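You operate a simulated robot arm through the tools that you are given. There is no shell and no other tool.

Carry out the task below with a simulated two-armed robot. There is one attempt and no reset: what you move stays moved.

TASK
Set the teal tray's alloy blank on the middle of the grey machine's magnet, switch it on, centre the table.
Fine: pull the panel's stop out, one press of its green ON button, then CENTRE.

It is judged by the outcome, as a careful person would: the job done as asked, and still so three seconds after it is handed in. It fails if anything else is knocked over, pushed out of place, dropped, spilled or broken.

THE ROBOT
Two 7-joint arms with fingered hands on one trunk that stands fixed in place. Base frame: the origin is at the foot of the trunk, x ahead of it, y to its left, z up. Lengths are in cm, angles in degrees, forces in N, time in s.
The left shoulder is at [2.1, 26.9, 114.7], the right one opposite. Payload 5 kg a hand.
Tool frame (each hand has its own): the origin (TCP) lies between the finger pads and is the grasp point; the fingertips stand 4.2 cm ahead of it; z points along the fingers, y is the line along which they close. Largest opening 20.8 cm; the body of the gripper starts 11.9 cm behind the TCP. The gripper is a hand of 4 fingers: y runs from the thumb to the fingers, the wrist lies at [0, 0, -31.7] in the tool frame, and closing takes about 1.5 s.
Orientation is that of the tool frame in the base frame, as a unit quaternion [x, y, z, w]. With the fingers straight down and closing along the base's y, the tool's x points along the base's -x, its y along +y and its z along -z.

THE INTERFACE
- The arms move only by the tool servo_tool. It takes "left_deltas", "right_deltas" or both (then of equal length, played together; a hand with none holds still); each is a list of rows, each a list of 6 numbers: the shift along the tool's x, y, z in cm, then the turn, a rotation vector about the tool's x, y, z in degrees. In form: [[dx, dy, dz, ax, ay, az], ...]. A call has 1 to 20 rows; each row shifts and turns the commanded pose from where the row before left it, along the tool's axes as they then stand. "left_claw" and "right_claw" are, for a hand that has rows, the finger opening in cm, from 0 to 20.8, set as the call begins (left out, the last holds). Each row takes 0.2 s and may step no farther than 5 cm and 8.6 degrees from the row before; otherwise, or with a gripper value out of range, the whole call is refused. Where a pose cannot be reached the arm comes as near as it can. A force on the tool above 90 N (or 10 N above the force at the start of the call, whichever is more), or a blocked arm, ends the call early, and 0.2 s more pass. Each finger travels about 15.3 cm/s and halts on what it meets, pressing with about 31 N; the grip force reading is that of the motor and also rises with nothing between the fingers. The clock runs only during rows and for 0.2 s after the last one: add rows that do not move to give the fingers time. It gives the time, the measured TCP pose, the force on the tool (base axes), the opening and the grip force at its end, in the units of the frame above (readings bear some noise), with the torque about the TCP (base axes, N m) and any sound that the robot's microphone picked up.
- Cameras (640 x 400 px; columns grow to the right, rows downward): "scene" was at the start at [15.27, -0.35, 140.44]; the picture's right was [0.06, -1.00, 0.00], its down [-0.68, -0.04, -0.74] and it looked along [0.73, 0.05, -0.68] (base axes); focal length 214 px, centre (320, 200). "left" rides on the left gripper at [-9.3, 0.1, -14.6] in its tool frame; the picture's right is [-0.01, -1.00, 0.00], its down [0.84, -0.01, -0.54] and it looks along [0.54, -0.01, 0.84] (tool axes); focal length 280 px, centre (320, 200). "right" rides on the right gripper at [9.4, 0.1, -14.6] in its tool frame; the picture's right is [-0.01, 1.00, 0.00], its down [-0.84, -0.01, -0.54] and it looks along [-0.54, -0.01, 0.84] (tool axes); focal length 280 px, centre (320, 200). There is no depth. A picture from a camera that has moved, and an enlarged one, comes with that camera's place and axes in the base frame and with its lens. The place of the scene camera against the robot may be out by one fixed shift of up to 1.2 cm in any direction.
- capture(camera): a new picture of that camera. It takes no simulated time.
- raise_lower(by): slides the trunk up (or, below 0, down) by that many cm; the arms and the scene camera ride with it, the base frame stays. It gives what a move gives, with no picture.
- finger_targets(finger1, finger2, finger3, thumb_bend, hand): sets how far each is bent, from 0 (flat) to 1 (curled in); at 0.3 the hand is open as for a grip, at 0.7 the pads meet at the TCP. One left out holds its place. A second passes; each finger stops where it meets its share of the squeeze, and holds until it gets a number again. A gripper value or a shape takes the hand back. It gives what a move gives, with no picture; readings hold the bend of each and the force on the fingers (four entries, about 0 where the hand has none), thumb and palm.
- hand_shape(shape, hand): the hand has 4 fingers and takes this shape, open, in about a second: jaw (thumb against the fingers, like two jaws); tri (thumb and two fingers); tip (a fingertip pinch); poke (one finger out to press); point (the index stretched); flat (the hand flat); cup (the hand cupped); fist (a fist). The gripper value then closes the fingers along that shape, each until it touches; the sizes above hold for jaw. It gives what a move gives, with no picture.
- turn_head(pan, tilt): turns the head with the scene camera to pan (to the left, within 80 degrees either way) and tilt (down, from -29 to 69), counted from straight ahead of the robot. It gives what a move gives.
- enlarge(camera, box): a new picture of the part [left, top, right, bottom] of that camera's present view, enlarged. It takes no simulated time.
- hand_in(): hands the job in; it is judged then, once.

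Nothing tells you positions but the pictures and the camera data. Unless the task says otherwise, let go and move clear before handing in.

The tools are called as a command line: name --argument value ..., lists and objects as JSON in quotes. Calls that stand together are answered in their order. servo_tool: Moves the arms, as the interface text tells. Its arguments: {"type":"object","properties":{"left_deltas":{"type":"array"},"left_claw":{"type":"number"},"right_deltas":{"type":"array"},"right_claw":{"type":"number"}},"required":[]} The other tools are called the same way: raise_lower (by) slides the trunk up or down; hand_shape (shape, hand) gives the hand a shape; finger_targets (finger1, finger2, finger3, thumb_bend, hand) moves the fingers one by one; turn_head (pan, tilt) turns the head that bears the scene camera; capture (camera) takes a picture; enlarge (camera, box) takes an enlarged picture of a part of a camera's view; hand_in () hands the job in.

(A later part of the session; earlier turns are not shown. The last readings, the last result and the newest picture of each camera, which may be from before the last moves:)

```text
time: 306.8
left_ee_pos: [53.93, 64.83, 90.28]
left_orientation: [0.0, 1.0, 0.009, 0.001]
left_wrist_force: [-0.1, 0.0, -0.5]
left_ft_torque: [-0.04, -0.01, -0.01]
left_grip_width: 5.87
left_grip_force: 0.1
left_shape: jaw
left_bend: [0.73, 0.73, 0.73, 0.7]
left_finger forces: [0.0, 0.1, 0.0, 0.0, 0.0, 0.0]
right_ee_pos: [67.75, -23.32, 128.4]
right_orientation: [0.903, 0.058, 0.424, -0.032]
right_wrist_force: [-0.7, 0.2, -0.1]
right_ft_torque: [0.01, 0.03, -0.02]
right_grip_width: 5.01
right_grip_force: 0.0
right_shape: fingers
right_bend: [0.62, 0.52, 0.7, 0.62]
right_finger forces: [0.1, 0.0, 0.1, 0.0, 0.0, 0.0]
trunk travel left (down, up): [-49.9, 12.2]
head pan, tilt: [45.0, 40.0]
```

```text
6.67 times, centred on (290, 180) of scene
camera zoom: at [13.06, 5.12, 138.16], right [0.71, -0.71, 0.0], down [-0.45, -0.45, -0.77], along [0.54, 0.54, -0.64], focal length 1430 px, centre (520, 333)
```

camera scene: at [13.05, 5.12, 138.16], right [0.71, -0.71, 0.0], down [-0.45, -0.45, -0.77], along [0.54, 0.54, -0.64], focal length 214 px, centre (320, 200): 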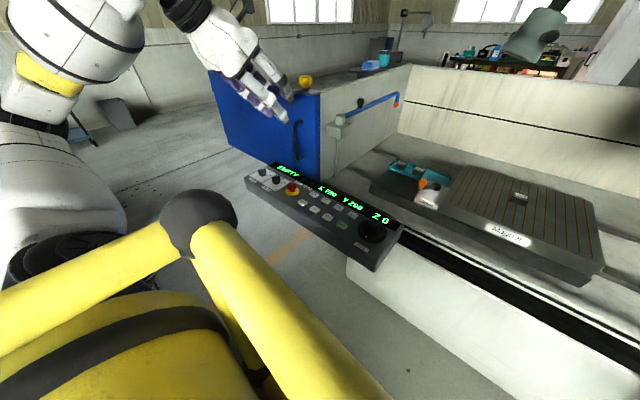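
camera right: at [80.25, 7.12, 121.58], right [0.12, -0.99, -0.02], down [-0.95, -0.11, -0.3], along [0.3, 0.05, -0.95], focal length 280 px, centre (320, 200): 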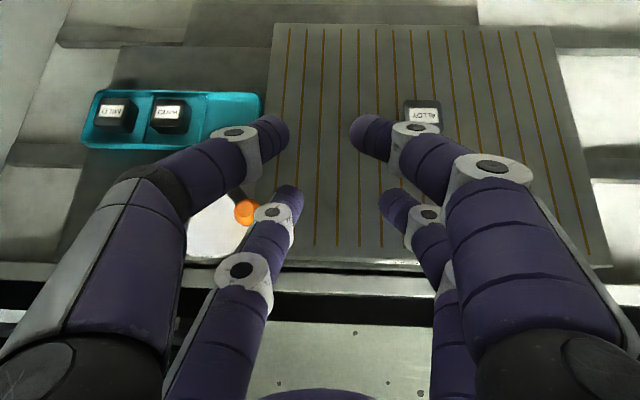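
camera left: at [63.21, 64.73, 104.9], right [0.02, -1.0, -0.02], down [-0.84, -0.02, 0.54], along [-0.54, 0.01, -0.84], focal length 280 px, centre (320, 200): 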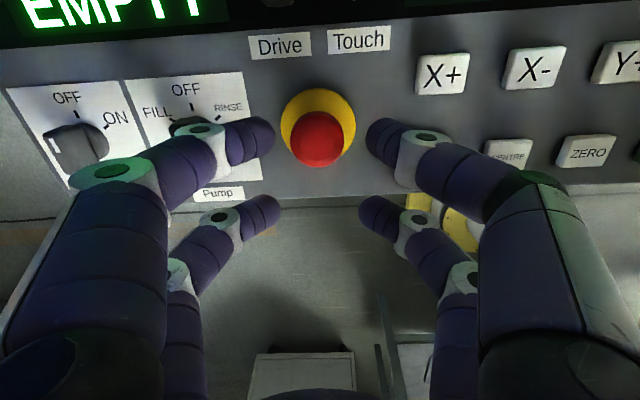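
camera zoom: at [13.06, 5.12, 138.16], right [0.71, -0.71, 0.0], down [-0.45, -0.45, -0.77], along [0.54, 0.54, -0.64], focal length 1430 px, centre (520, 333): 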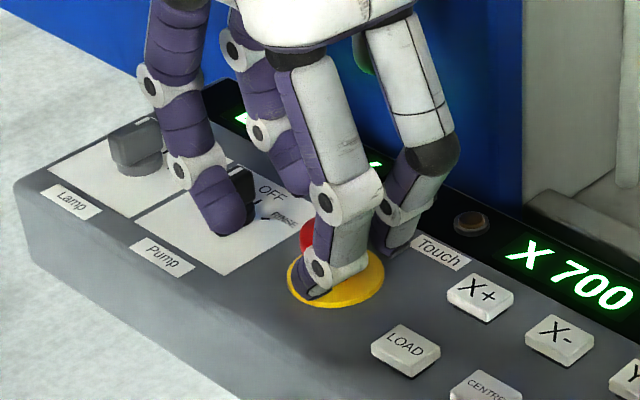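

servo_tool --left_deltas '[[0, 0, 0.5, 0, 0, 0], [0, 0, 0.5, 0, 0, 0], [0, 0, 0, 0, 0, 0]]'

enlarge --camera "scene" --box '[250, 150, 330, 210]'

enlarge --camera "left" --box '[200, 60, 440, 210]'

```text
time: 307.6
left_ee_pos: [53.98, 64.95, 89.27]
left_orientation: [0.0, 1.0, 0.011, 0.001]
left_wrist_force: [-0.2, 0.1, -0.2]
left_ft_torque: [0.01, 0.0, 0.0]
left_grip_width: 5.85
left_grip_force: 0.1
left_shape: jaw
left_bend: [0.73, 0.73, 0.73, 0.7]
left_finger forces: [0.1, 0.1, 0.1, 0.0, 0.1, 0.0]
right_ee_pos: [67.68, -23.42, 128.42]
right_orientation: [0.904, 0.057, 0.424, -0.031]
right_wrist_force: [0.3, 0.1, 0.4]
right_ft_torque: [0.03, 0.02, 0.03]
right_grip_width: 5.01
right_grip_force: 0.1
right_shape: fingers
right_bend: [0.62, 0.52, 0.7, 0.62]
right_finger forces: [0.1, 0.0, 0.0, 0.0, 0.0, 0.0]
trunk travel left (down, up): [-49.9, 12.2]
head pan, tilt: [45.0, 40.0]
```

```text
6.67 times, centred on (290, 180) of scene
camera zoom: at [13.06, 5.12, 138.16], right [0.71, -0.71, 0.0], down [-0.45, -0.45, -0.77], along [0.54, 0.54, -0.64], focal length 1430 px, centre (520, 333)
```

zoom: 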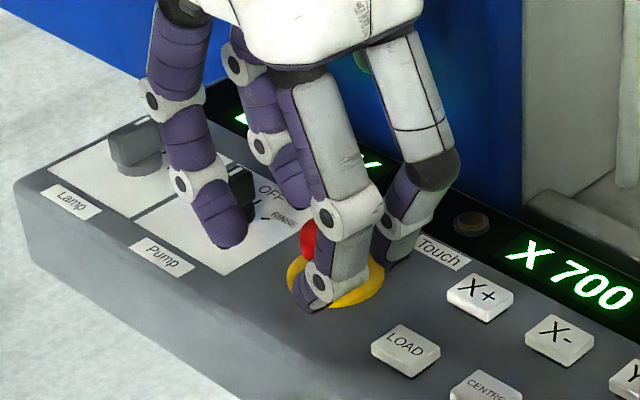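

```text
2.67 times, centred on (320, 135) of left
camera zoom: at [63.2, 64.75, 103.91], right [0.02, -1.0, -0.02], down [-0.84, -0.02, 0.54], along [-0.54, 0.01, -0.84], focal length 748 px, centre (320, 373)
```

zoom: 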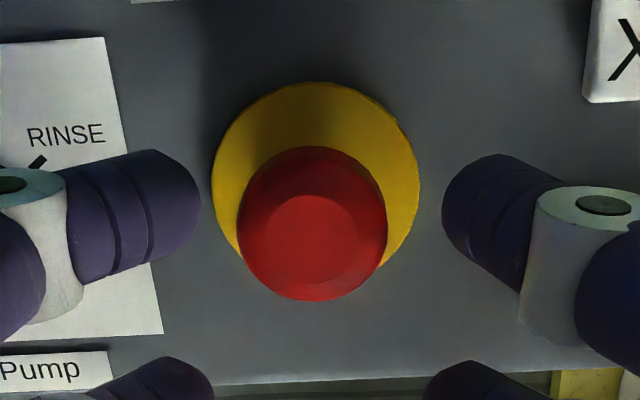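

servo_tool --left_deltas '[[0, 0.2, 0.35, 0, 0, 0], [0, 0, 0.35, 0, 0, 0], [0, 0, 0, 0, 0, 0]]'

enlarge --camera "scene" --box '[250, 150, 330, 210]'

```text
time: 308.4
left_ee_pos: [54.01, 65.14, 88.55]
left_orientation: [0.0, 1.0, 0.009, 0.002]
left_wrist_force: [0.3, -0.1, -0.2]
left_ft_torque: [-0.01, -0.03, 0.0]
left_grip_width: 5.84
left_grip_force: 0.0
left_shape: jaw
left_bend: [0.73, 0.73, 0.73, 0.7]
left_finger forces: [0.0, 0.1, 0.1, 0.0, 0.0, 0.1]
right_ee_pos: [67.68, -23.29, 128.39]
right_orientation: [0.904, 0.057, 0.423, -0.031]
right_wrist_force: [0.3, 0.1, 0.1]
right_ft_torque: [0.0, 0.01, -0.01]
right_grip_width: 5.01
right_grip_force: 0.1
right_shape: fingers
right_bend: [0.62, 0.52, 0.7, 0.62]
right_finger forces: [0.1, 0.1, 0.0, 0.1, 0.0, 0.0]
trunk travel left (down, up): [-49.9, 12.2]
head pan, tilt: [45.0, 40.0]
```

```text
6.67 times, centred on (290, 180) of scene
camera zoom: at [13.07, 5.12, 138.15], right [0.71, -0.71, 0.0], down [-0.45, -0.45, -0.77], along [0.54, 0.54, -0.64], focal length 1430 px, centre (520, 333)
```

zoom: 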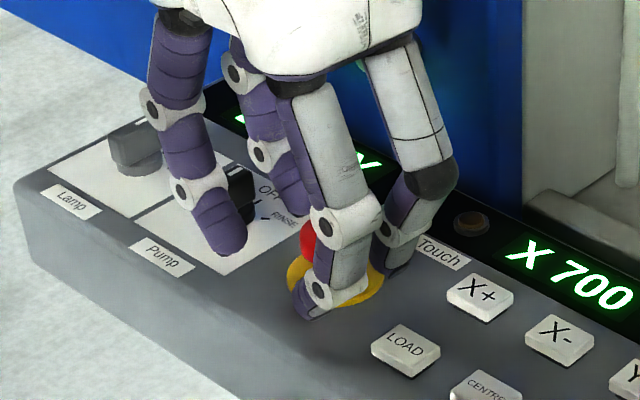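

servo_tool --left_deltas '[[0, 0, 0.3, 0, 0, 0], [0, 0, 0.3, 0, 0, 0], [0, 0, 0, 0, 0, 0]]'

enlarge --camera "scene" --box '[250, 150, 330, 210]'

enlarge --camera "left" --box '[200, 60, 440, 210]'

```text
time: 309.2
left_ee_pos: [53.89, 65.19, 87.99]
left_orientation: [-0.001, 1.0, 0.011, 0.002]
left_wrist_force: [-0.7, -0.7, 0.0]
left_ft_torque: [-0.02, -0.01, 0.0]
left_grip_width: 5.86
left_grip_force: 0.0
left_shape: jaw
left_bend: [0.73, 0.73, 0.73, 0.7]
left_finger forces: [0.0, 0.0, 0.0, 0.0, 0.0, 0.0]
right_ee_pos: [67.62, -23.25, 128.43]
right_orientation: [0.904, 0.057, 0.423, -0.031]
right_wrist_force: [-0.9, -1.2, -0.9]
right_ft_torque: [-0.04, -0.01, 0.01]
right_grip_width: 5.01
right_grip_force: 0.0
right_shape: fingers
right_bend: [0.62, 0.52, 0.7, 0.62]
right_finger forces: [0.0, 0.0, 0.0, 0.0, 0.0, 0.0]
trunk travel left (down, up): [-49.9, 12.2]
head pan, tilt: [45.0, 40.0]
```

```text
6.67 times, centred on (290, 180) of scene
camera zoom: at [13.06, 5.12, 138.15], right [0.71, -0.71, 0.0], down [-0.45, -0.45, -0.77], along [0.54, 0.54, -0.64], focal length 1430 px, centre (520, 333)
```

zoom: 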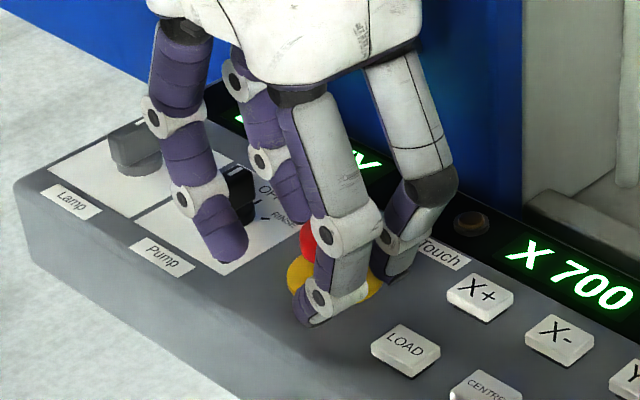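

```text
2.67 times, centred on (320, 135) of left
camera zoom: at [63.22, 64.98, 102.66], right [0.02, -1.0, -0.02], down [-0.84, -0.02, 0.54], along [-0.54, 0.01, -0.84], focal length 748 px, centre (320, 373)
```

zoom: 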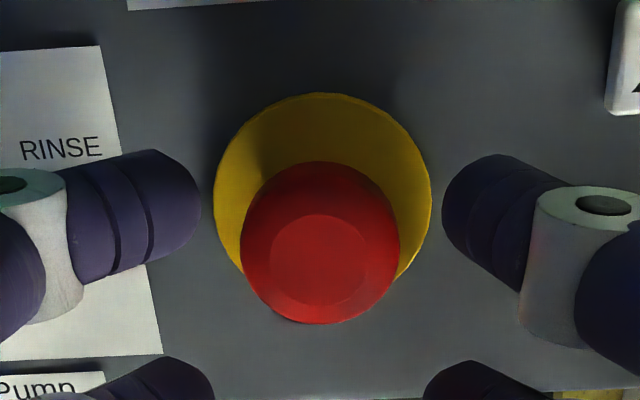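

In the jaw shape the curled tips sit close to the TCP height, so I need to go about 1.5 cm lower. I'll continue carefully with force checks.

servo_tool --left_deltas '[[0, 0, 0.4, 0, 0, 0], [0, 0, 0.4, 0, 0, 0], [0, 0, 0, 0, 0, 0]]'

servo_tool --left_deltas '[[0, 0, 0.3, 0, 0, 0], [0, 0, 0.3, 0, 0, 0], [0, 0, 0, 0, 0, 0]]'

enlarge --camera "scene" --box '[250, 150, 330, 210]'

enlarge --camera "left" --box '[200, 60, 440, 210]'

```text
time: 310.0
left_ee_pos: [54.03, 65.23, 87.12]
left_orientation: [0.0, 1.0, 0.009, 0.0]
left_wrist_force: [-0.4, -0.1, 0.1]
left_ft_torque: [0.01, 0.02, -0.01]
left_grip_width: 5.9
left_grip_force: 0.0
left_shape: jaw
left_bend: [0.73, 0.73, 0.73, 0.7]
left_finger forces: [0.0, 0.0, 0.0, 0.0, 0.0, 0.0]
right_ee_pos: [67.76, -23.28, 128.36]
right_orientation: [0.904, 0.057, 0.423, -0.032]
right_wrist_force: [0.2, -0.4, 0.2]
right_ft_torque: [0.03, -0.01, -0.02]
right_grip_width: 5.02
right_grip_force: 0.1
right_shape: fingers
right_bend: [0.62, 0.52, 0.7, 0.62]
right_finger forces: [0.0, 0.1, 0.0, 0.0, 0.0, 0.0]
trunk travel left (down, up): [-49.9, 12.2]
head pan, tilt: [45.0, 40.0]
```

```text
time: 310.8
left_ee_pos: [54.08, 65.24, 86.59]
left_orientation: [0.001, 1.0, 0.01, 0.002]
left_wrist_force: [0.5, -0.6, 0.3]
left_ft_torque: [0.0, 0.0, 0.0]
left_grip_width: 5.86
left_grip_force: 0.0
left_shape: jaw
left_bend: [0.73, 0.73, 0.73, 0.7]
left_finger forces: [0.0, 0.1, 0.1, 0.1, 0.0, 0.1]
right_ee_pos: [67.7, -23.17, 128.44]
right_orientation: [0.904, 0.058, 0.423, -0.032]
right_wrist_force: [-0.4, 0.2, 0.0]
right_ft_torque: [-0.05, -0.01, -0.02]
right_grip_width: 5.02
right_grip_force: 0.1
right_shape: fingers
right_bend: [0.62, 0.52, 0.7, 0.62]
right_finger forces: [0.0, 0.1, 0.0, 0.1, 0.0, 0.0]
trunk travel left (down, up): [-49.9, 12.2]
head pan, tilt: [45.0, 40.0]
```

```text
6.67 times, centred on (290, 180) of scene
camera zoom: at [13.07, 5.12, 138.15], right [0.71, -0.71, 0.0], down [-0.45, -0.45, -0.77], along [0.54, 0.54, -0.64], focal length 1430 px, centre (520, 333)
```

zoom: 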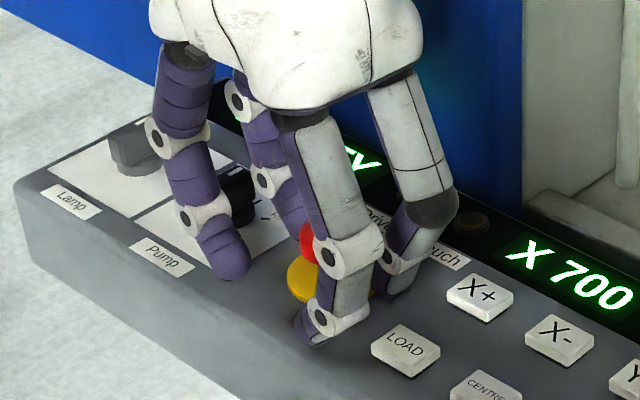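

```text
2.67 times, centred on (320, 135) of left
camera zoom: at [63.22, 64.99, 101.22], right [0.02, -1.0, -0.02], down [-0.84, -0.02, 0.54], along [-0.54, 0.01, -0.84], focal length 748 px, centre (320, 373)
```

zoom: 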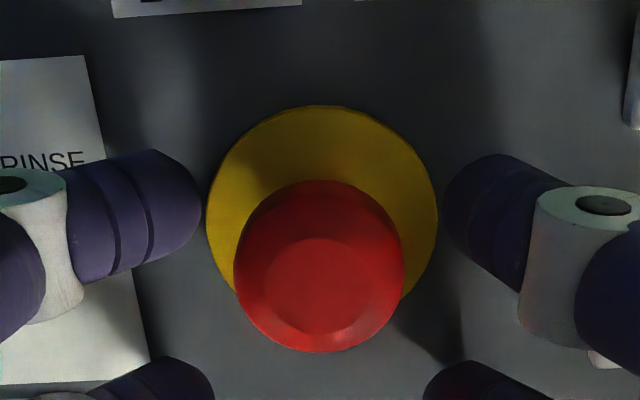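

The fingers are low enough now, but their row is about 1.3 cm behind the cap's centre. I'll slide back by that amount.

servo_tool --left_deltas '[[0.65, 0, 0, 0, 0, 0], [0.65, 0, 0, 0, 0, 0], [0, 0, 0, 0, 0, 0]]'

enlarge --camera "left" --box '[200, 60, 440, 210]'

enlarge --camera "scene" --box '[250, 150, 330, 210]'

```text
time: 311.6
left_ee_pos: [52.53, 65.15, 86.64]
left_orientation: [0.0, 1.0, 0.011, 0.001]
left_wrist_force: [-0.2, -0.1, 0.1]
left_ft_torque: [0.03, 0.01, 0.01]
left_grip_width: 5.84
left_grip_force: 0.0
left_shape: jaw
left_bend: [0.73, 0.73, 0.73, 0.7]
left_finger forces: [0.1, 0.0, 0.0, 0.0, 0.1, 0.0]
right_ee_pos: [67.71, -23.27, 128.25]
right_orientation: [0.904, 0.057, 0.423, -0.031]
right_wrist_force: [-0.3, 0.3, -0.4]
right_ft_torque: [0.0, -0.02, 0.03]
right_grip_width: 5.0
right_grip_force: 0.2
right_shape: fingers
right_bend: [0.62, 0.52, 0.7, 0.62]
right_finger forces: [0.0, 0.0, 0.1, 0.1, 0.1, 0.0]
trunk travel left (down, up): [-49.9, 12.2]
head pan, tilt: [45.0, 40.0]
```

```text
2.67 times, centred on (320, 135) of left
camera zoom: at [61.88, 64.98, 101.26], right [0.02, -1.0, -0.02], down [-0.84, -0.02, 0.54], along [-0.54, 0.01, -0.84], focal length 748 px, centre (320, 373)
```

zoom: 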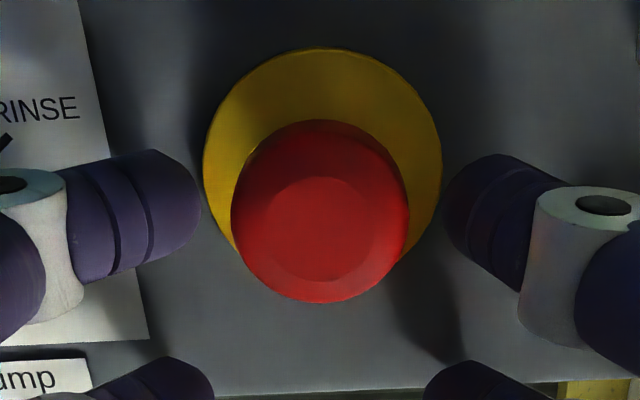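

```text
6.67 times, centred on (290, 180) of scene
camera zoom: at [13.07, 5.12, 138.15], right [0.71, -0.71, 0.0], down [-0.45, -0.45, -0.77], along [0.54, 0.54, -0.64], focal length 1430 px, centre (520, 333)
```

zoom: 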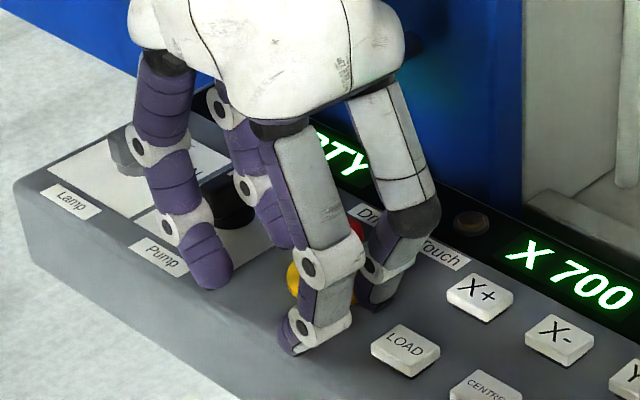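

Aligned. Now I'll close the jaw on the cap.

servo_tool --left_deltas '[[0, 0, 0, 0, 0, 0], [0, 0, 0, 0, 0, 0], [0, 0, 0, 0, 0, 0], [0, 0, 0, 0, 0, 0], [0, 0, 0, 0, 0, 0]]' --left_claw 2.5

enlarge --camera "left" --box '[200, 60, 440, 210]'

enlarge --camera "scene" --box '[250, 150, 330, 210]'

```text
time: 312.8
left_ee_pos: [52.68, 65.19, 86.5]
left_orientation: [0.0, 1.0, 0.01, 0.001]
left_wrist_force: [-2.8, -4.5, -3.8]
left_ft_torque: [-0.22, 0.16, -0.01]
left_grip_width: 1.4
left_grip_force: 31.0
left_shape: jaw
left_bend: [0.72, 0.7, 0.7, 0.72]
left_finger forces: [22.3, 0.1, 0.0, 0.0, 25.2, 0.0]
right_ee_pos: [67.73, -23.25, 128.33]
right_orientation: [0.904, 0.057, 0.422, -0.031]
right_wrist_force: [-0.4, -0.4, -0.1]
right_ft_torque: [-0.01, -0.01, 0.01]
right_grip_width: 4.99
right_grip_force: 0.1
right_shape: fingers
right_bend: [0.62, 0.52, 0.7, 0.62]
right_finger forces: [0.1, 0.0, 0.0, 0.0, 0.1, 0.1]
trunk travel left (down, up): [-49.9, 12.2]
head pan, tilt: [45.0, 40.0]
```

```text
2.67 times, centred on (320, 135) of left
camera zoom: at [61.86, 64.96, 101.24], right [0.02, -1.0, -0.02], down [-0.84, -0.02, 0.54], along [-0.54, 0.01, -0.84], focal length 748 px, centre (320, 373)
```

zoom: 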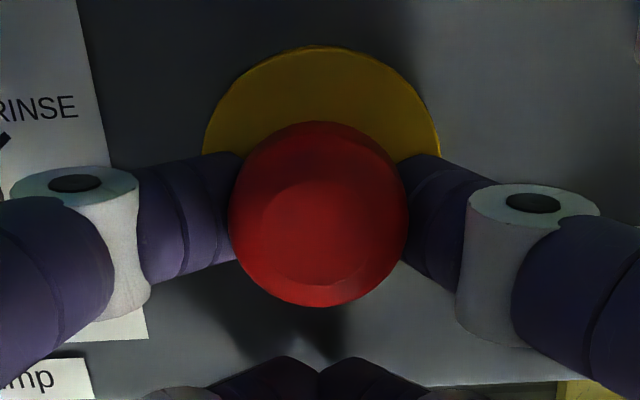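

```text
6.67 times, centred on (290, 180) of scene
camera zoom: at [13.06, 5.12, 138.15], right [0.71, -0.71, 0.0], down [-0.45, -0.45, -0.77], along [0.54, 0.54, -0.64], focal length 1430 px, centre (520, 333)
```

zoom: 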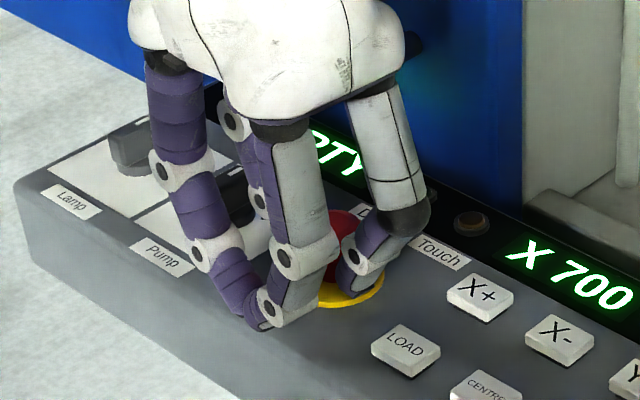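

The tips have closed in under the cap with 22–25 N. Now I'll pull straight up gently.

servo_tool --left_deltas '[[0, 0, -0.3, 0, 0, 0], [0, 0, -0.3, 0, 0, 0], [0, 0, -0.3, 0, 0, 0], [0, 0, 0, 0, 0, 0]]'

enlarge --camera "scene" --box '[250, 150, 330, 210]'

```text
time: 313.8
left_ee_pos: [52.55, 65.27, 87.04]
left_orientation: [-0.002, 1.0, 0.009, -0.001]
left_wrist_force: [-2.6, -4.3, -46.3]
left_ft_torque: [-0.29, 1.47, -0.08]
left_grip_width: 1.15
left_grip_force: 31.2
left_shape: jaw
left_bend: [0.72, 0.7, 0.7, 0.71]
left_finger forces: [33.4, 0.0, 0.0, 0.0, 29.7, 0.0]
right_ee_pos: [67.84, -23.19, 128.34]
right_orientation: [0.904, 0.058, 0.423, -0.031]
right_wrist_force: [0.4, 0.8, 0.1]
right_ft_torque: [0.01, -0.04, -0.01]
right_grip_width: 5.0
right_grip_force: 0.1
right_shape: fingers
right_bend: [0.62, 0.52, 0.7, 0.62]
right_finger forces: [0.1, 0.0, 0.0, 0.1, 0.0, 0.1]
trunk travel left (down, up): [-49.9, 12.2]
head pan, tilt: [45.0, 40.0]
```

```text
6.67 times, centred on (290, 180) of scene
camera zoom: at [13.23, 5.31, 138.09], right [0.71, -0.71, 0.0], down [-0.46, -0.46, -0.76], along [0.54, 0.54, -0.64], focal length 1430 px, centre (520, 333)
```

zoom: 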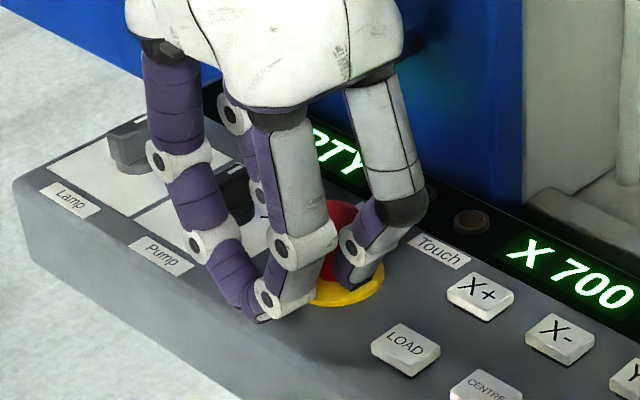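

servo_tool --left_deltas '[[0, 0, -0.2, 0, 0, 0], [0, 0, -0.2, 0, 0, 0], [0, 0, 0, 0, 0, 0]]'

enlarge --camera "scene" --box '[250, 150, 330, 210]'

enlarge --camera "left" --box '[200, 60, 440, 210]'

```text
time: 314.6
left_ee_pos: [52.62, 65.27, 87.32]
left_orientation: [-0.001, 1.0, 0.009, -0.003]
left_wrist_force: [-3.4, -7.2, -71.0]
left_ft_torque: [-0.36, 2.2, -0.13]
left_grip_width: 0.96
left_grip_force: 30.8
left_shape: jaw
left_bend: [0.71, 0.7, 0.7, 0.7]
left_finger forces: [40.0, 0.1, 0.0, 0.0, 32.5, 0.0]
right_ee_pos: [67.88, -23.02, 128.24]
right_orientation: [0.904, 0.058, 0.422, -0.03]
right_wrist_force: [0.1, 0.5, 0.1]
right_ft_torque: [0.04, -0.03, 0.0]
right_grip_width: 5.03
right_grip_force: 0.0
right_shape: fingers
right_bend: [0.62, 0.52, 0.7, 0.62]
right_finger forces: [0.0, 0.1, 0.0, 0.0, 0.0, 0.1]
trunk travel left (down, up): [-49.9, 12.2]
head pan, tilt: [45.0, 40.0]
```

```text
6.67 times, centred on (290, 180) of scene
camera zoom: at [13.32, 5.4, 138.08], right [0.71, -0.71, 0.0], down [-0.46, -0.46, -0.76], along [0.54, 0.54, -0.65], focal length 1430 px, centre (520, 333)
```

zoom: 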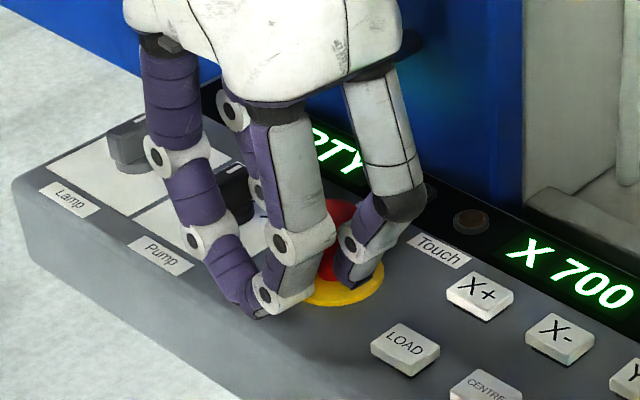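

```text
2.67 times, centred on (320, 135) of left
camera zoom: at [61.96, 65.17, 101.93], right [0.02, -1.0, -0.02], down [-0.84, -0.02, 0.54], along [-0.54, 0.01, -0.84], focal length 748 px, centre (320, 373)
```

zoom: 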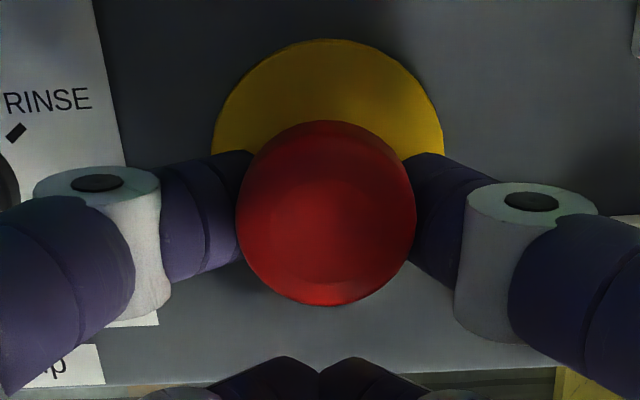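

The pull has reached 71 N and the cap seems to have risen about 0.6 cm. I'll relax a little to see whether it has latched out.

servo_tool --left_deltas '[[0, 0, 0.3, 0, 0, 0], [0, 0, 0.2, 0, 0, 0], [0, 0, 0, 0, 0, 0]]'

enlarge --camera "left" --box '[200, 60, 440, 210]'

```text
time: 315.4
left_ee_pos: [52.78, 65.36, 87.03]
left_orientation: [-0.001, 1.0, 0.009, 0.0]
left_wrist_force: [-11.3, -5.8, -46.2]
left_ft_torque: [-0.27, 1.62, -0.02]
left_grip_width: 0.97
left_grip_force: 31.5
left_shape: jaw
left_bend: [0.71, 0.7, 0.7, 0.7]
left_finger forces: [33.5, 0.0, 0.0, 0.0, 28.8, 0.0]
right_ee_pos: [67.69, -23.1, 128.34]
right_orientation: [0.904, 0.057, 0.423, -0.03]
right_wrist_force: [-1.3, 0.0, -1.0]
right_ft_torque: [0.04, 0.02, 0.0]
right_grip_width: 5.0
right_grip_force: 0.1
right_shape: fingers
right_bend: [0.62, 0.52, 0.7, 0.62]
right_finger forces: [0.0, 0.0, 0.0, 0.0, 0.0, 0.1]
trunk travel left (down, up): [-49.9, 12.2]
head pan, tilt: [45.0, 40.0]
```

```text
2.67 times, centred on (320, 135) of left
camera zoom: at [61.9, 65.13, 101.82], right [0.02, -1.0, -0.02], down [-0.84, -0.02, 0.54], along [-0.54, 0.01, -0.84], focal length 748 px, centre (320, 373)
```

zoom: 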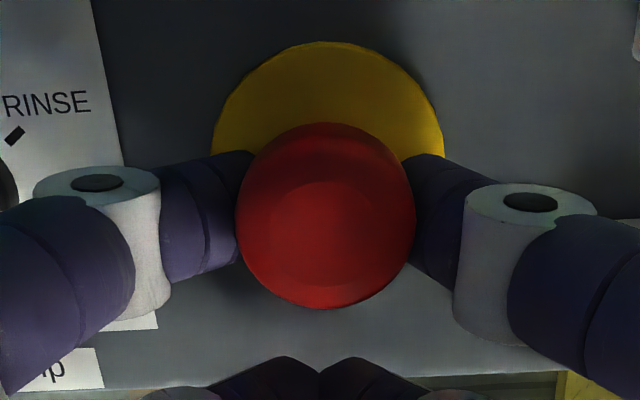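

The cap moved up about half a centimetre and then met a hard stop, which suggests it is out. I'll relax the pull to a small upward force and then release.

servo_tool --left_deltas '[[0, 0, 0.25, 0, 0, 0], [0, 0, 0.2, 0, 0, 0], [0, 0, 0, 0, 0, 0]]'

enlarge --camera "left" --box '[200, 60, 440, 210]'

```text
time: 316.2
left_ee_pos: [52.59, 65.28, 86.84]
left_orientation: [0.0, 1.0, 0.011, 0.002]
left_wrist_force: [-14.6, -1.2, -20.2]
left_ft_torque: [-0.16, 0.82, 0.11]
left_grip_width: 1.11
left_grip_force: 30.5
left_shape: jaw
left_bend: [0.72, 0.7, 0.7, 0.71]
left_finger forces: [28.4, 0.1, 0.0, 0.1, 26.9, 0.0]
right_ee_pos: [67.59, -23.16, 128.26]
right_orientation: [0.904, 0.057, 0.423, -0.03]
right_wrist_force: [-0.7, 0.6, 1.3]
right_ft_torque: [0.02, 0.01, 0.0]
right_grip_width: 4.98
right_grip_force: 0.1
right_shape: fingers
right_bend: [0.62, 0.52, 0.7, 0.62]
right_finger forces: [0.0, 0.0, 0.0, 0.0, 0.1, 0.0]
trunk travel left (down, up): [-49.9, 12.2]
head pan, tilt: [45.0, 40.0]
```

```text
2.67 times, centred on (320, 135) of left
camera zoom: at [61.87, 65.04, 101.61], right [0.02, -1.0, -0.02], down [-0.84, -0.02, 0.54], along [-0.54, 0.01, -0.84], focal length 748 px, centre (320, 373)
```

zoom: 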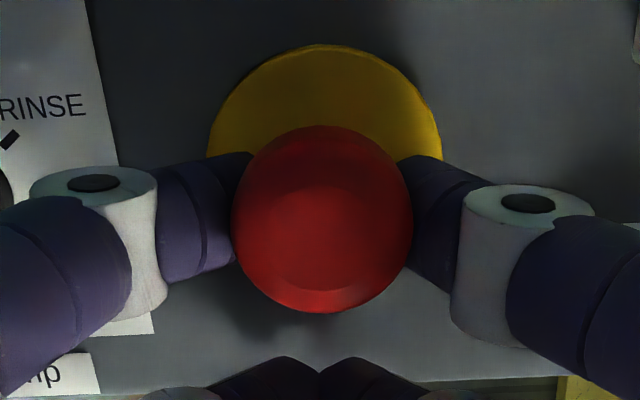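

The cap stays up (about 0.6 cm higher than before) while the hand comes down, so it is out. I'll open the fingers and raise the hand.

servo_tool --left_deltas '[[0, 0, 0, 0, 0, 0], [0, 0, 0, 0, 0, 0], [0, 0, 0, 0, 0, 0], [0, 0, 0, 0, 0, 0]]' --left_claw 6.4

enlarge --camera "left" --box '[200, 60, 440, 210]'

servo_tool --left_deltas '[[0, 0, -1.0, 0, 0, 0], [0, 0, -2.0, 0, 0, 0], [0, 0, -3.0, 0, 0, 0], [0, 0, -4.0, 0, 0, 0], [0, 0, -4.0, 0, 0, 0], [0, 0, 0, 0, 0, 0]]'

capture --camera "left"

enlarge --camera "scene" --box '[265, 165, 325, 215]'

```text
time: 317.2
left_ee_pos: [52.66, 65.22, 86.97]
left_orientation: [0.0, 1.0, 0.01, 0.002]
left_wrist_force: [0.3, 0.5, 0.0]
left_ft_torque: [-0.06, 0.04, -0.03]
left_grip_width: 6.36
left_grip_force: 0.1
left_shape: jaw
left_bend: [0.74, 0.73, 0.73, 0.7]
left_finger forces: [0.1, 0.0, 0.0, 0.0, 0.0, 0.0]
right_ee_pos: [67.69, -23.23, 128.38]
right_orientation: [0.904, 0.057, 0.424, -0.03]
right_wrist_force: [-0.5, 0.8, -0.5]
right_ft_torque: [-0.02, 0.02, -0.02]
right_grip_width: 5.0
right_grip_force: 0.1
right_shape: fingers
right_bend: [0.62, 0.52, 0.7, 0.62]
right_finger forces: [0.1, 0.0, 0.0, 0.0, 0.1, 0.0]
trunk travel left (down, up): [-49.9, 12.2]
head pan, tilt: [45.0, 40.0]
```

```text
2.67 times, centred on (320, 135) of left
camera zoom: at [61.9, 64.98, 101.59], right [0.02, -1.0, -0.02], down [-0.84, -0.02, 0.54], along [-0.54, 0.01, -0.84], focal length 748 px, centre (320, 373)
```

zoom: 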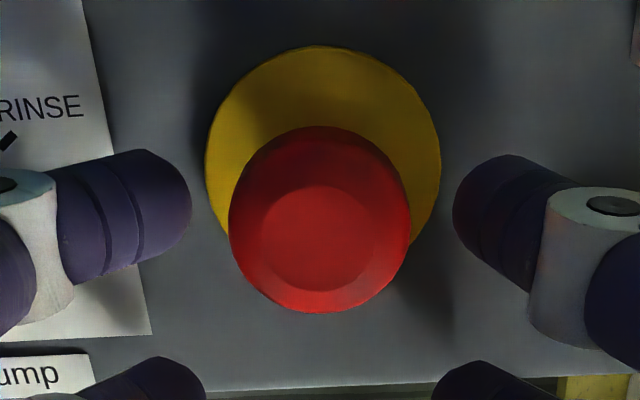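

```text
time: 318.6
left_ee_pos: [52.6, 64.93, 100.71]
left_orientation: [-0.001, 1.0, 0.009, 0.001]
left_wrist_force: [-0.5, -0.1, 0.2]
left_ft_torque: [-0.05, 0.02, 0.02]
left_grip_width: 6.38
left_grip_force: 0.0
left_shape: jaw
left_bend: [0.74, 0.73, 0.73, 0.7]
left_finger forces: [0.1, 0.1, 0.1, 0.0, 0.0, 0.1]
right_ee_pos: [67.77, -23.24, 128.4]
right_orientation: [0.904, 0.058, 0.423, -0.031]
right_wrist_force: [-0.4, 0.6, 0.0]
right_ft_torque: [-0.05, 0.01, -0.02]
right_grip_width: 5.02
right_grip_force: 0.0
right_shape: fingers
right_bend: [0.62, 0.52, 0.7, 0.62]
right_finger forces: [0.0, 0.0, 0.0, 0.0, 0.0, 0.0]
trunk travel left (down, up): [-49.9, 12.2]
head pan, tilt: [45.0, 40.0]
```

```text
taken
camera left: at [61.89, 64.74, 115.48], right [0.02, -1.0, -0.02], down [-0.84, -0.02, 0.54], along [-0.54, 0.01, -0.84], focal length 280 px, centre (320, 200)
```

left: 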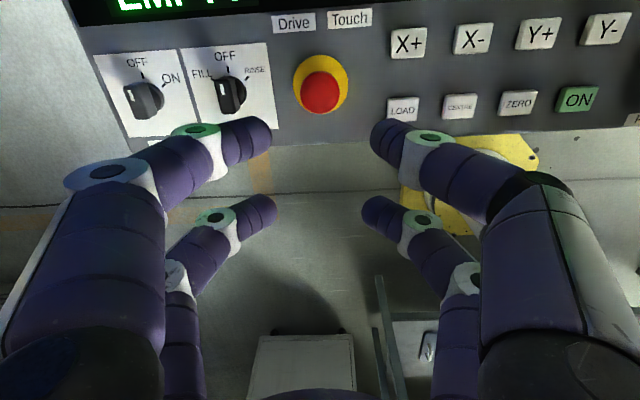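

```text
8.00 times, centred on (295, 190) of scene
camera zoom: at [13.08, 5.16, 138.14], right [0.71, -0.71, 0.0], down [-0.45, -0.46, -0.77], along [0.54, 0.54, -0.64], focal length 1716 px, centre (520, 280)
```

zoom: 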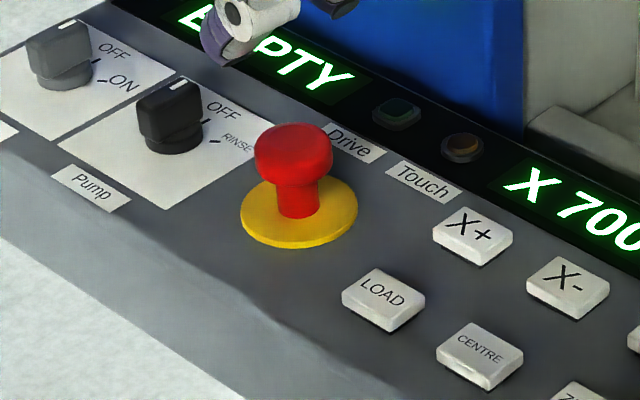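

The stop is clearly out now (cap about 0.8 cm higher), and the lamp and pump knobs are unchanged. Next I'll shape the left hand with finger3 straight and the others curled, to press ON.

servo_tool --left_deltas '[[0, 0, -4, 0, 0, 0], [0, -4, 0, 0, 0, 0], [0, -4, 0, 0, 0, 0], [0, -4, 0, 0, 0, 0], [0, -4, 0, 0, 0, 0], [0, 0, 0, 0, 0, 0]]'

hand_shape --shape "cup" --hand "left"

finger_targets --hand "left" --finger1 1.0 --finger2 1.0 --thumb_bend 1.0

capture --camera "left"

enlarge --camera "scene" --box '[250, 120, 410, 260]'

```text
time: 320.0
left_ee_pos: [52.8, 48.79, 104.58]
left_orientation: [-0.001, 1.0, 0.01, 0.002]
left_wrist_force: [0.0, 0.4, 0.2]
left_ft_torque: [-0.07, -0.06, 0.0]
left_grip_width: 6.41
left_grip_force: 0.0
left_shape: jaw
left_bend: [0.74, 0.73, 0.73, 0.7]
left_finger forces: [0.0, 0.0, 0.1, 0.0, 0.1, 0.0]
right_ee_pos: [67.7, -23.14, 128.37]
right_orientation: [0.904, 0.057, 0.423, -0.03]
right_wrist_force: [-0.9, 0.7, 0.4]
right_ft_torque: [-0.06, 0.02, -0.07]
right_grip_width: 5.02
right_grip_force: 0.1
right_shape: fingers
right_bend: [0.62, 0.52, 0.7, 0.62]
right_finger forces: [0.0, 0.0, 0.0, 0.1, 0.0, 0.0]
trunk travel left (down, up): [-49.9, 12.2]
head pan, tilt: [45.0, 40.0]
```

```text
time: 320.9
left_ee_pos: [52.63, 48.77, 104.52]
left_orientation: [0.0, 1.0, 0.01, 0.002]
left_wrist_force: [-0.4, 0.4, 0.1]
left_ft_torque: [0.04, 0.01, 0.02]
left_grip_width: 6.0
left_grip_force: 0.0
left_shape: cup
left_bend: [0.7, 0.7, 0.7, 0.46]
left_finger forces: [0.0, 0.0, 0.0, 0.0, 0.0, 0.0]
right_ee_pos: [67.66, -23.33, 128.32]
right_orientation: [0.904, 0.057, 0.423, -0.031]
right_wrist_force: [-0.6, -0.1, 0.1]
right_ft_torque: [0.01, -0.02, 0.0]
right_grip_width: 5.01
right_grip_force: 0.1
right_shape: fingers
right_bend: [0.62, 0.52, 0.7, 0.62]
right_finger forces: [0.0, 0.1, 0.0, 0.0, 0.0, 0.0]
trunk travel left (down, up): [-49.9, 12.2]
head pan, tilt: [45.0, 40.0]
```

```text
time: 321.9
left_ee_pos: [52.74, 48.77, 104.58]
left_orientation: [0.0, 1.0, 0.01, 0.002]
left_wrist_force: [-0.4, -0.5, 0.5]
left_ft_torque: [0.02, 0.0, 0.02]
left_grip_width: 2.87
left_grip_force: 0.1
left_shape: fingers
left_bend: [0.88, 0.8, 0.7, 1.0]
left_finger forces: [0.1, 0.0, 0.0, 0.0, 0.1, 0.0]
right_ee_pos: [67.68, -23.29, 128.36]
right_orientation: [0.904, 0.056, 0.422, -0.03]
right_wrist_force: [-1.3, 0.1, -0.6]
right_ft_torque: [-0.01, 0.0, -0.02]
right_grip_width: 5.03
right_grip_force: 0.0
right_shape: fingers
right_bend: [0.62, 0.52, 0.7, 0.62]
right_finger forces: [0.0, 0.1, 0.1, 0.1, 0.0, 0.0]
trunk travel left (down, up): [-49.9, 12.2]
head pan, tilt: [45.0, 40.0]
```

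```text
taken
camera left: at [61.91, 48.61, 119.22], right [0.02, -1.0, -0.02], down [-0.84, -0.02, 0.54], along [-0.54, 0.01, -0.84], focal length 280 px, centre (320, 200)
```

left: 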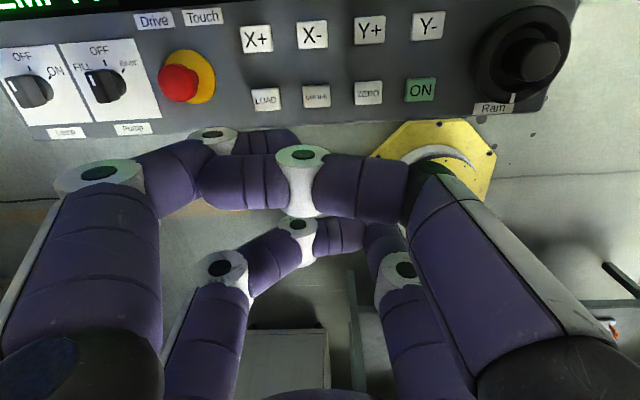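

```text
2.86 times, centred on (330, 190) of scene
camera zoom: at [13.06, 5.13, 138.15], right [0.71, -0.71, 0.0], down [-0.45, -0.45, -0.77], along [0.54, 0.54, -0.64], focal length 613 px, centre (291, 229)
```

zoom: 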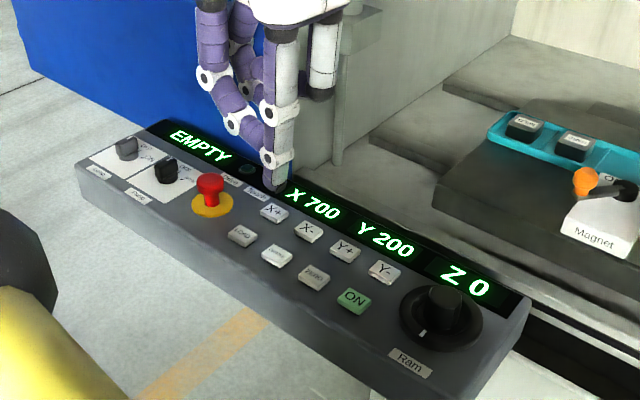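

finger_targets --hand "left" --finger2 0.72

servo_tool --left_deltas '[[-1.5, -3.0, 1.5, 0, 0, 0], [-1.5, -3.0, 1.5, 0, 0, 0], [-1.5, -3.0, 1.5, 0, 0, 0], [0, 0, 0, 0, 0, 0]]'

capture --camera "left"

enlarge --camera "scene" --box '[280, 150, 400, 260]'

```text
time: 322.9
left_ee_pos: [52.53, 48.84, 104.59]
left_orientation: [0.0, 1.0, 0.009, 0.002]
left_wrist_force: [0.2, 0.2, 0.0]
left_ft_torque: [0.0, 0.02, 0.03]
left_grip_width: 2.2
left_grip_force: 0.2
left_shape: fingers
left_bend: [0.96, 0.72, 0.7, 1.0]
left_finger forces: [0.0, 0.0, 0.1, 0.0, 0.0, 0.0]
right_ee_pos: [67.68, -23.32, 128.49]
right_orientation: [0.904, 0.057, 0.423, -0.031]
right_wrist_force: [-0.4, 0.0, 0.0]
right_ft_torque: [-0.02, -0.02, -0.01]
right_grip_width: 4.99
right_grip_force: 0.1
right_shape: fingers
right_bend: [0.62, 0.52, 0.7, 0.62]
right_finger forces: [0.0, 0.1, 0.0, 0.1, 0.1, 0.0]
trunk travel left (down, up): [-49.9, 12.2]
head pan, tilt: [45.0, 40.0]
```

```text
time: 323.9
left_ee_pos: [57.03, 39.96, 99.95]
left_orientation: [-0.001, 1.0, 0.01, 0.002]
left_wrist_force: [0.1, 0.4, 0.5]
left_ft_torque: [-0.11, 0.02, 0.02]
left_grip_width: 2.2
left_grip_force: 0.1
left_shape: fingers
left_bend: [0.97, 0.72, 0.7, 1.0]
left_finger forces: [0.1, 0.0, 0.0, 0.0, 0.0, 0.0]
right_ee_pos: [67.62, -23.18, 128.44]
right_orientation: [0.904, 0.057, 0.423, -0.031]
right_wrist_force: [-0.8, 0.4, -0.1]
right_ft_torque: [-0.06, -0.04, -0.09]
right_grip_width: 5.01
right_grip_force: 0.0
right_shape: fingers
right_bend: [0.62, 0.52, 0.7, 0.62]
right_finger forces: [0.1, 0.1, 0.0, 0.0, 0.0, 0.0]
trunk travel left (down, up): [-49.9, 12.2]
head pan, tilt: [45.0, 40.0]
```

```text
taken
camera left: at [66.32, 39.84, 114.55], right [0.02, -1.0, -0.02], down [-0.84, -0.02, 0.54], along [-0.54, 0.01, -0.84], focal length 280 px, centre (320, 200)
```

left: 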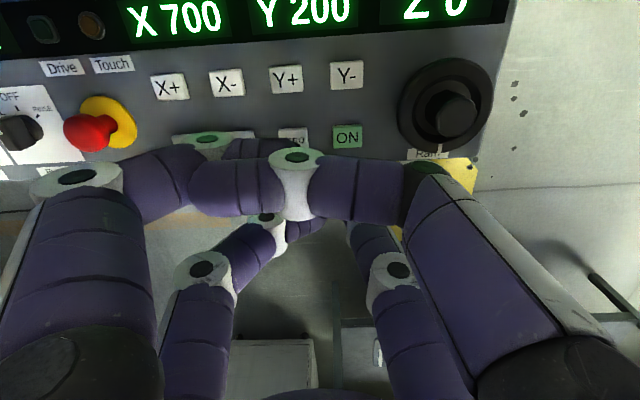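

```text
3.64 times, centred on (340, 205) of scene
camera zoom: at [13.04, 5.19, 138.16], right [0.71, -0.71, 0.0], down [-0.45, -0.46, -0.77], along [0.54, 0.54, -0.64], focal length 780 px, centre (247, 182)
```

zoom: 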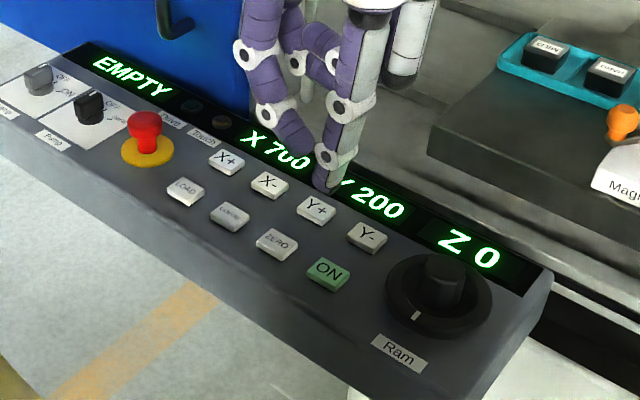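

servo_tool --left_deltas '[[0.3, -0.65, 2.0, 0, 0, 0], [0.3, -0.65, 2.0, 0, 0, 0], [0, 0, 2.0, 0, 0, 0], [0, 0, 0, 0, 0, 0]]'

enlarge --camera "scene" --box '[280, 150, 400, 260]'

capture --camera "left"

```text
time: 324.9
left_ee_pos: [56.6, 38.71, 93.93]
left_orientation: [0.0, 1.0, 0.01, 0.002]
left_wrist_force: [-0.2, 0.2, 0.2]
left_ft_torque: [0.02, 0.01, 0.02]
left_grip_width: 2.2
left_grip_force: 0.1
left_shape: fingers
left_bend: [0.97, 0.72, 0.7, 1.0]
left_finger forces: [0.0, 0.0, 0.0, 0.1, 0.0, 0.0]
right_ee_pos: [67.63, -23.27, 128.36]
right_orientation: [0.904, 0.057, 0.423, -0.032]
right_wrist_force: [-0.1, -0.6, 0.3]
right_ft_torque: [-0.01, 0.01, 0.01]
right_grip_width: 5.02
right_grip_force: 0.0
right_shape: fingers
right_bend: [0.62, 0.52, 0.7, 0.62]
right_finger forces: [0.1, 0.0, 0.1, 0.0, 0.1, 0.1]
trunk travel left (down, up): [-49.9, 12.2]
head pan, tilt: [45.0, 40.0]
```

```text
3.64 times, centred on (340, 205) of scene
camera zoom: at [13.04, 5.1, 138.16], right [0.71, -0.71, 0.0], down [-0.45, -0.45, -0.77], along [0.54, 0.54, -0.64], focal length 780 px, centre (247, 182)
```

zoom: 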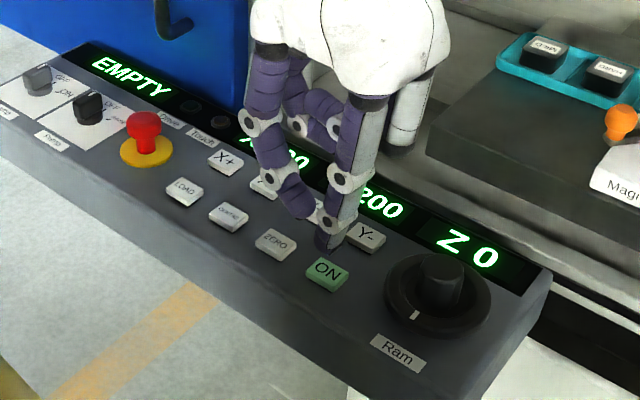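

```text
taken
camera left: at [65.75, 38.53, 108.58], right [0.02, -1.0, -0.02], down [-0.84, -0.02, 0.54], along [-0.54, 0.01, -0.84], focal length 280 px, centre (320, 200)
```

left: 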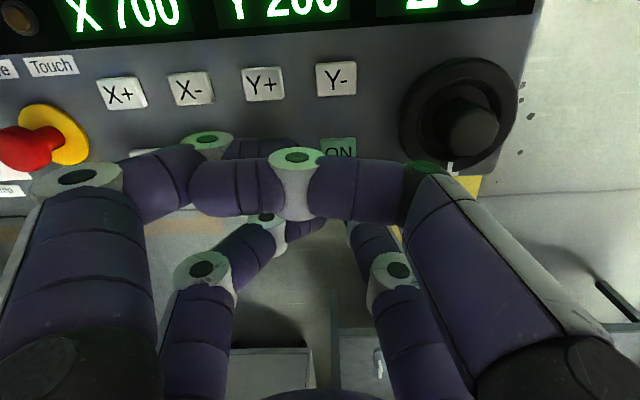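

The fingertip is right above the green ON button. I'll lower gradually until it just touches.

servo_tool --left_deltas '[[0, 0, 0.6, 0, 0, 0], [0, 0, 0.6, 0, 0, 0], [0, 0, 0.6, 0, 0, 0], [0, 0, 0, 0, 0, 0]]'

enlarge --camera "scene" --box '[310, 180, 380, 240]'

```text
time: 325.9
left_ee_pos: [56.57, 38.76, 92.04]
left_orientation: [0.0, 1.0, 0.009, 0.001]
left_wrist_force: [0.0, -0.1, 1.0]
left_ft_torque: [0.02, -0.01, -0.03]
left_grip_width: 2.2
left_grip_force: 0.0
left_shape: fingers
left_bend: [0.97, 0.72, 0.7, 1.0]
left_finger forces: [0.0, 0.1, 0.0, 0.0, 0.0, 0.0]
right_ee_pos: [67.69, -23.22, 128.32]
right_orientation: [0.903, 0.057, 0.424, -0.03]
right_wrist_force: [-0.1, 0.3, 0.5]
right_ft_torque: [0.03, -0.01, 0.0]
right_grip_width: 4.99
right_grip_force: 0.1
right_shape: fingers
right_bend: [0.62, 0.52, 0.7, 0.62]
right_finger forces: [0.1, 0.1, 0.1, 0.1, 0.0, 0.1]
trunk travel left (down, up): [-49.9, 12.2]
head pan, tilt: [45.0, 40.0]
```

```text
6.67 times, centred on (345, 210) of scene
camera zoom: at [13.06, 5.12, 138.16], right [0.71, -0.71, 0.0], down [-0.45, -0.45, -0.77], along [0.54, 0.54, -0.64], focal length 1430 px, centre (153, 133)
```

zoom: 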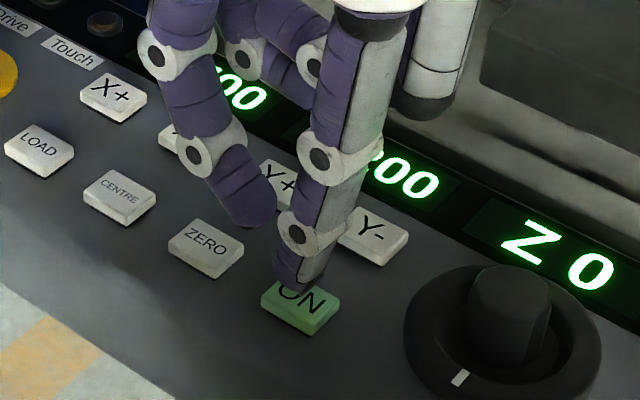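

servo_tool --left_deltas '[[0, 0, 0.4, 0, 0, 0], [0, 0, 0.3, 0, 0, 0], [0, 0, 0, 0, 0, 0]]'

enlarge --camera "scene" --box '[310, 180, 380, 240]'

```text
time: 326.7
left_ee_pos: [56.51, 38.7, 91.37]
left_orientation: [0.0, 1.0, 0.01, 0.002]
left_wrist_force: [-0.3, 0.4, 0.8]
left_ft_torque: [0.0, 0.03, -0.02]
left_grip_width: 2.21
left_grip_force: 0.0
left_shape: fingers
left_bend: [0.97, 0.72, 0.7, 1.0]
left_finger forces: [0.0, 0.1, 0.0, 0.0, 0.0, 0.1]
right_ee_pos: [67.65, -23.26, 128.38]
right_orientation: [0.904, 0.057, 0.423, -0.031]
right_wrist_force: [-0.1, 1.1, -0.4]
right_ft_torque: [0.01, 0.03, -0.01]
right_grip_width: 5.01
right_grip_force: 0.0
right_shape: fingers
right_bend: [0.62, 0.52, 0.7, 0.62]
right_finger forces: [0.1, 0.1, 0.0, 0.0, 0.0, 0.0]
trunk travel left (down, up): [-49.9, 12.2]
head pan, tilt: [45.0, 40.0]
```

```text
6.67 times, centred on (345, 210) of scene
camera zoom: at [13.06, 5.12, 138.15], right [0.71, -0.71, 0.0], down [-0.45, -0.45, -0.77], along [0.54, 0.54, -0.64], focal length 1430 px, centre (153, 133)
```

zoom: 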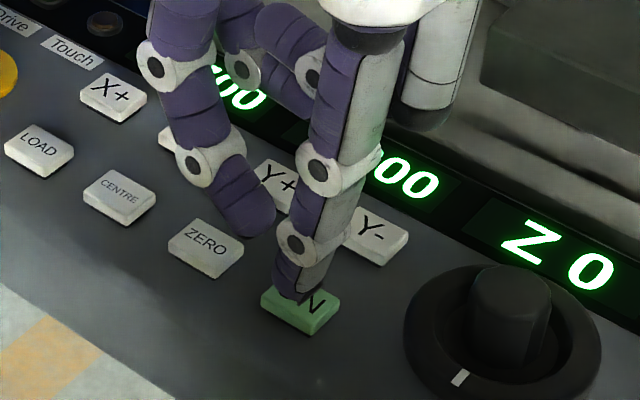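

servo_tool --left_deltas '[[0, 0, 0.25, 0, 0, 0], [0, 0, 0.15, 0, 0, 0], [0, 0, 0, 0, 0, 0]]'

```text
time: 327.5
left_ee_pos: [56.52, 38.68, 91.05]
left_orientation: [0.001, 1.0, 0.01, 0.001]
left_wrist_force: [-0.2, 0.0, 0.7]
left_ft_torque: [0.0, 0.0, 0.01]
left_grip_width: 2.19
left_grip_force: 0.1
left_shape: fingers
left_bend: [0.97, 0.72, 0.7, 1.0]
left_finger forces: [0.0, 0.0, 0.0, 0.0, 0.1, 0.0]
right_ee_pos: [67.73, -23.33, 128.29]
right_orientation: [0.904, 0.058, 0.422, -0.032]
right_wrist_force: [0.4, 0.5, -0.1]
right_ft_torque: [0.01, -0.02, 0.01]
right_grip_width: 5.05
right_grip_force: 0.1
right_shape: fingers
right_bend: [0.62, 0.52, 0.7, 0.62]
right_finger forces: [0.2, 0.0, 0.1, 0.1, 0.0, 0.0]
trunk travel left (down, up): [-49.9, 12.2]
head pan, tilt: [45.0, 40.0]
```

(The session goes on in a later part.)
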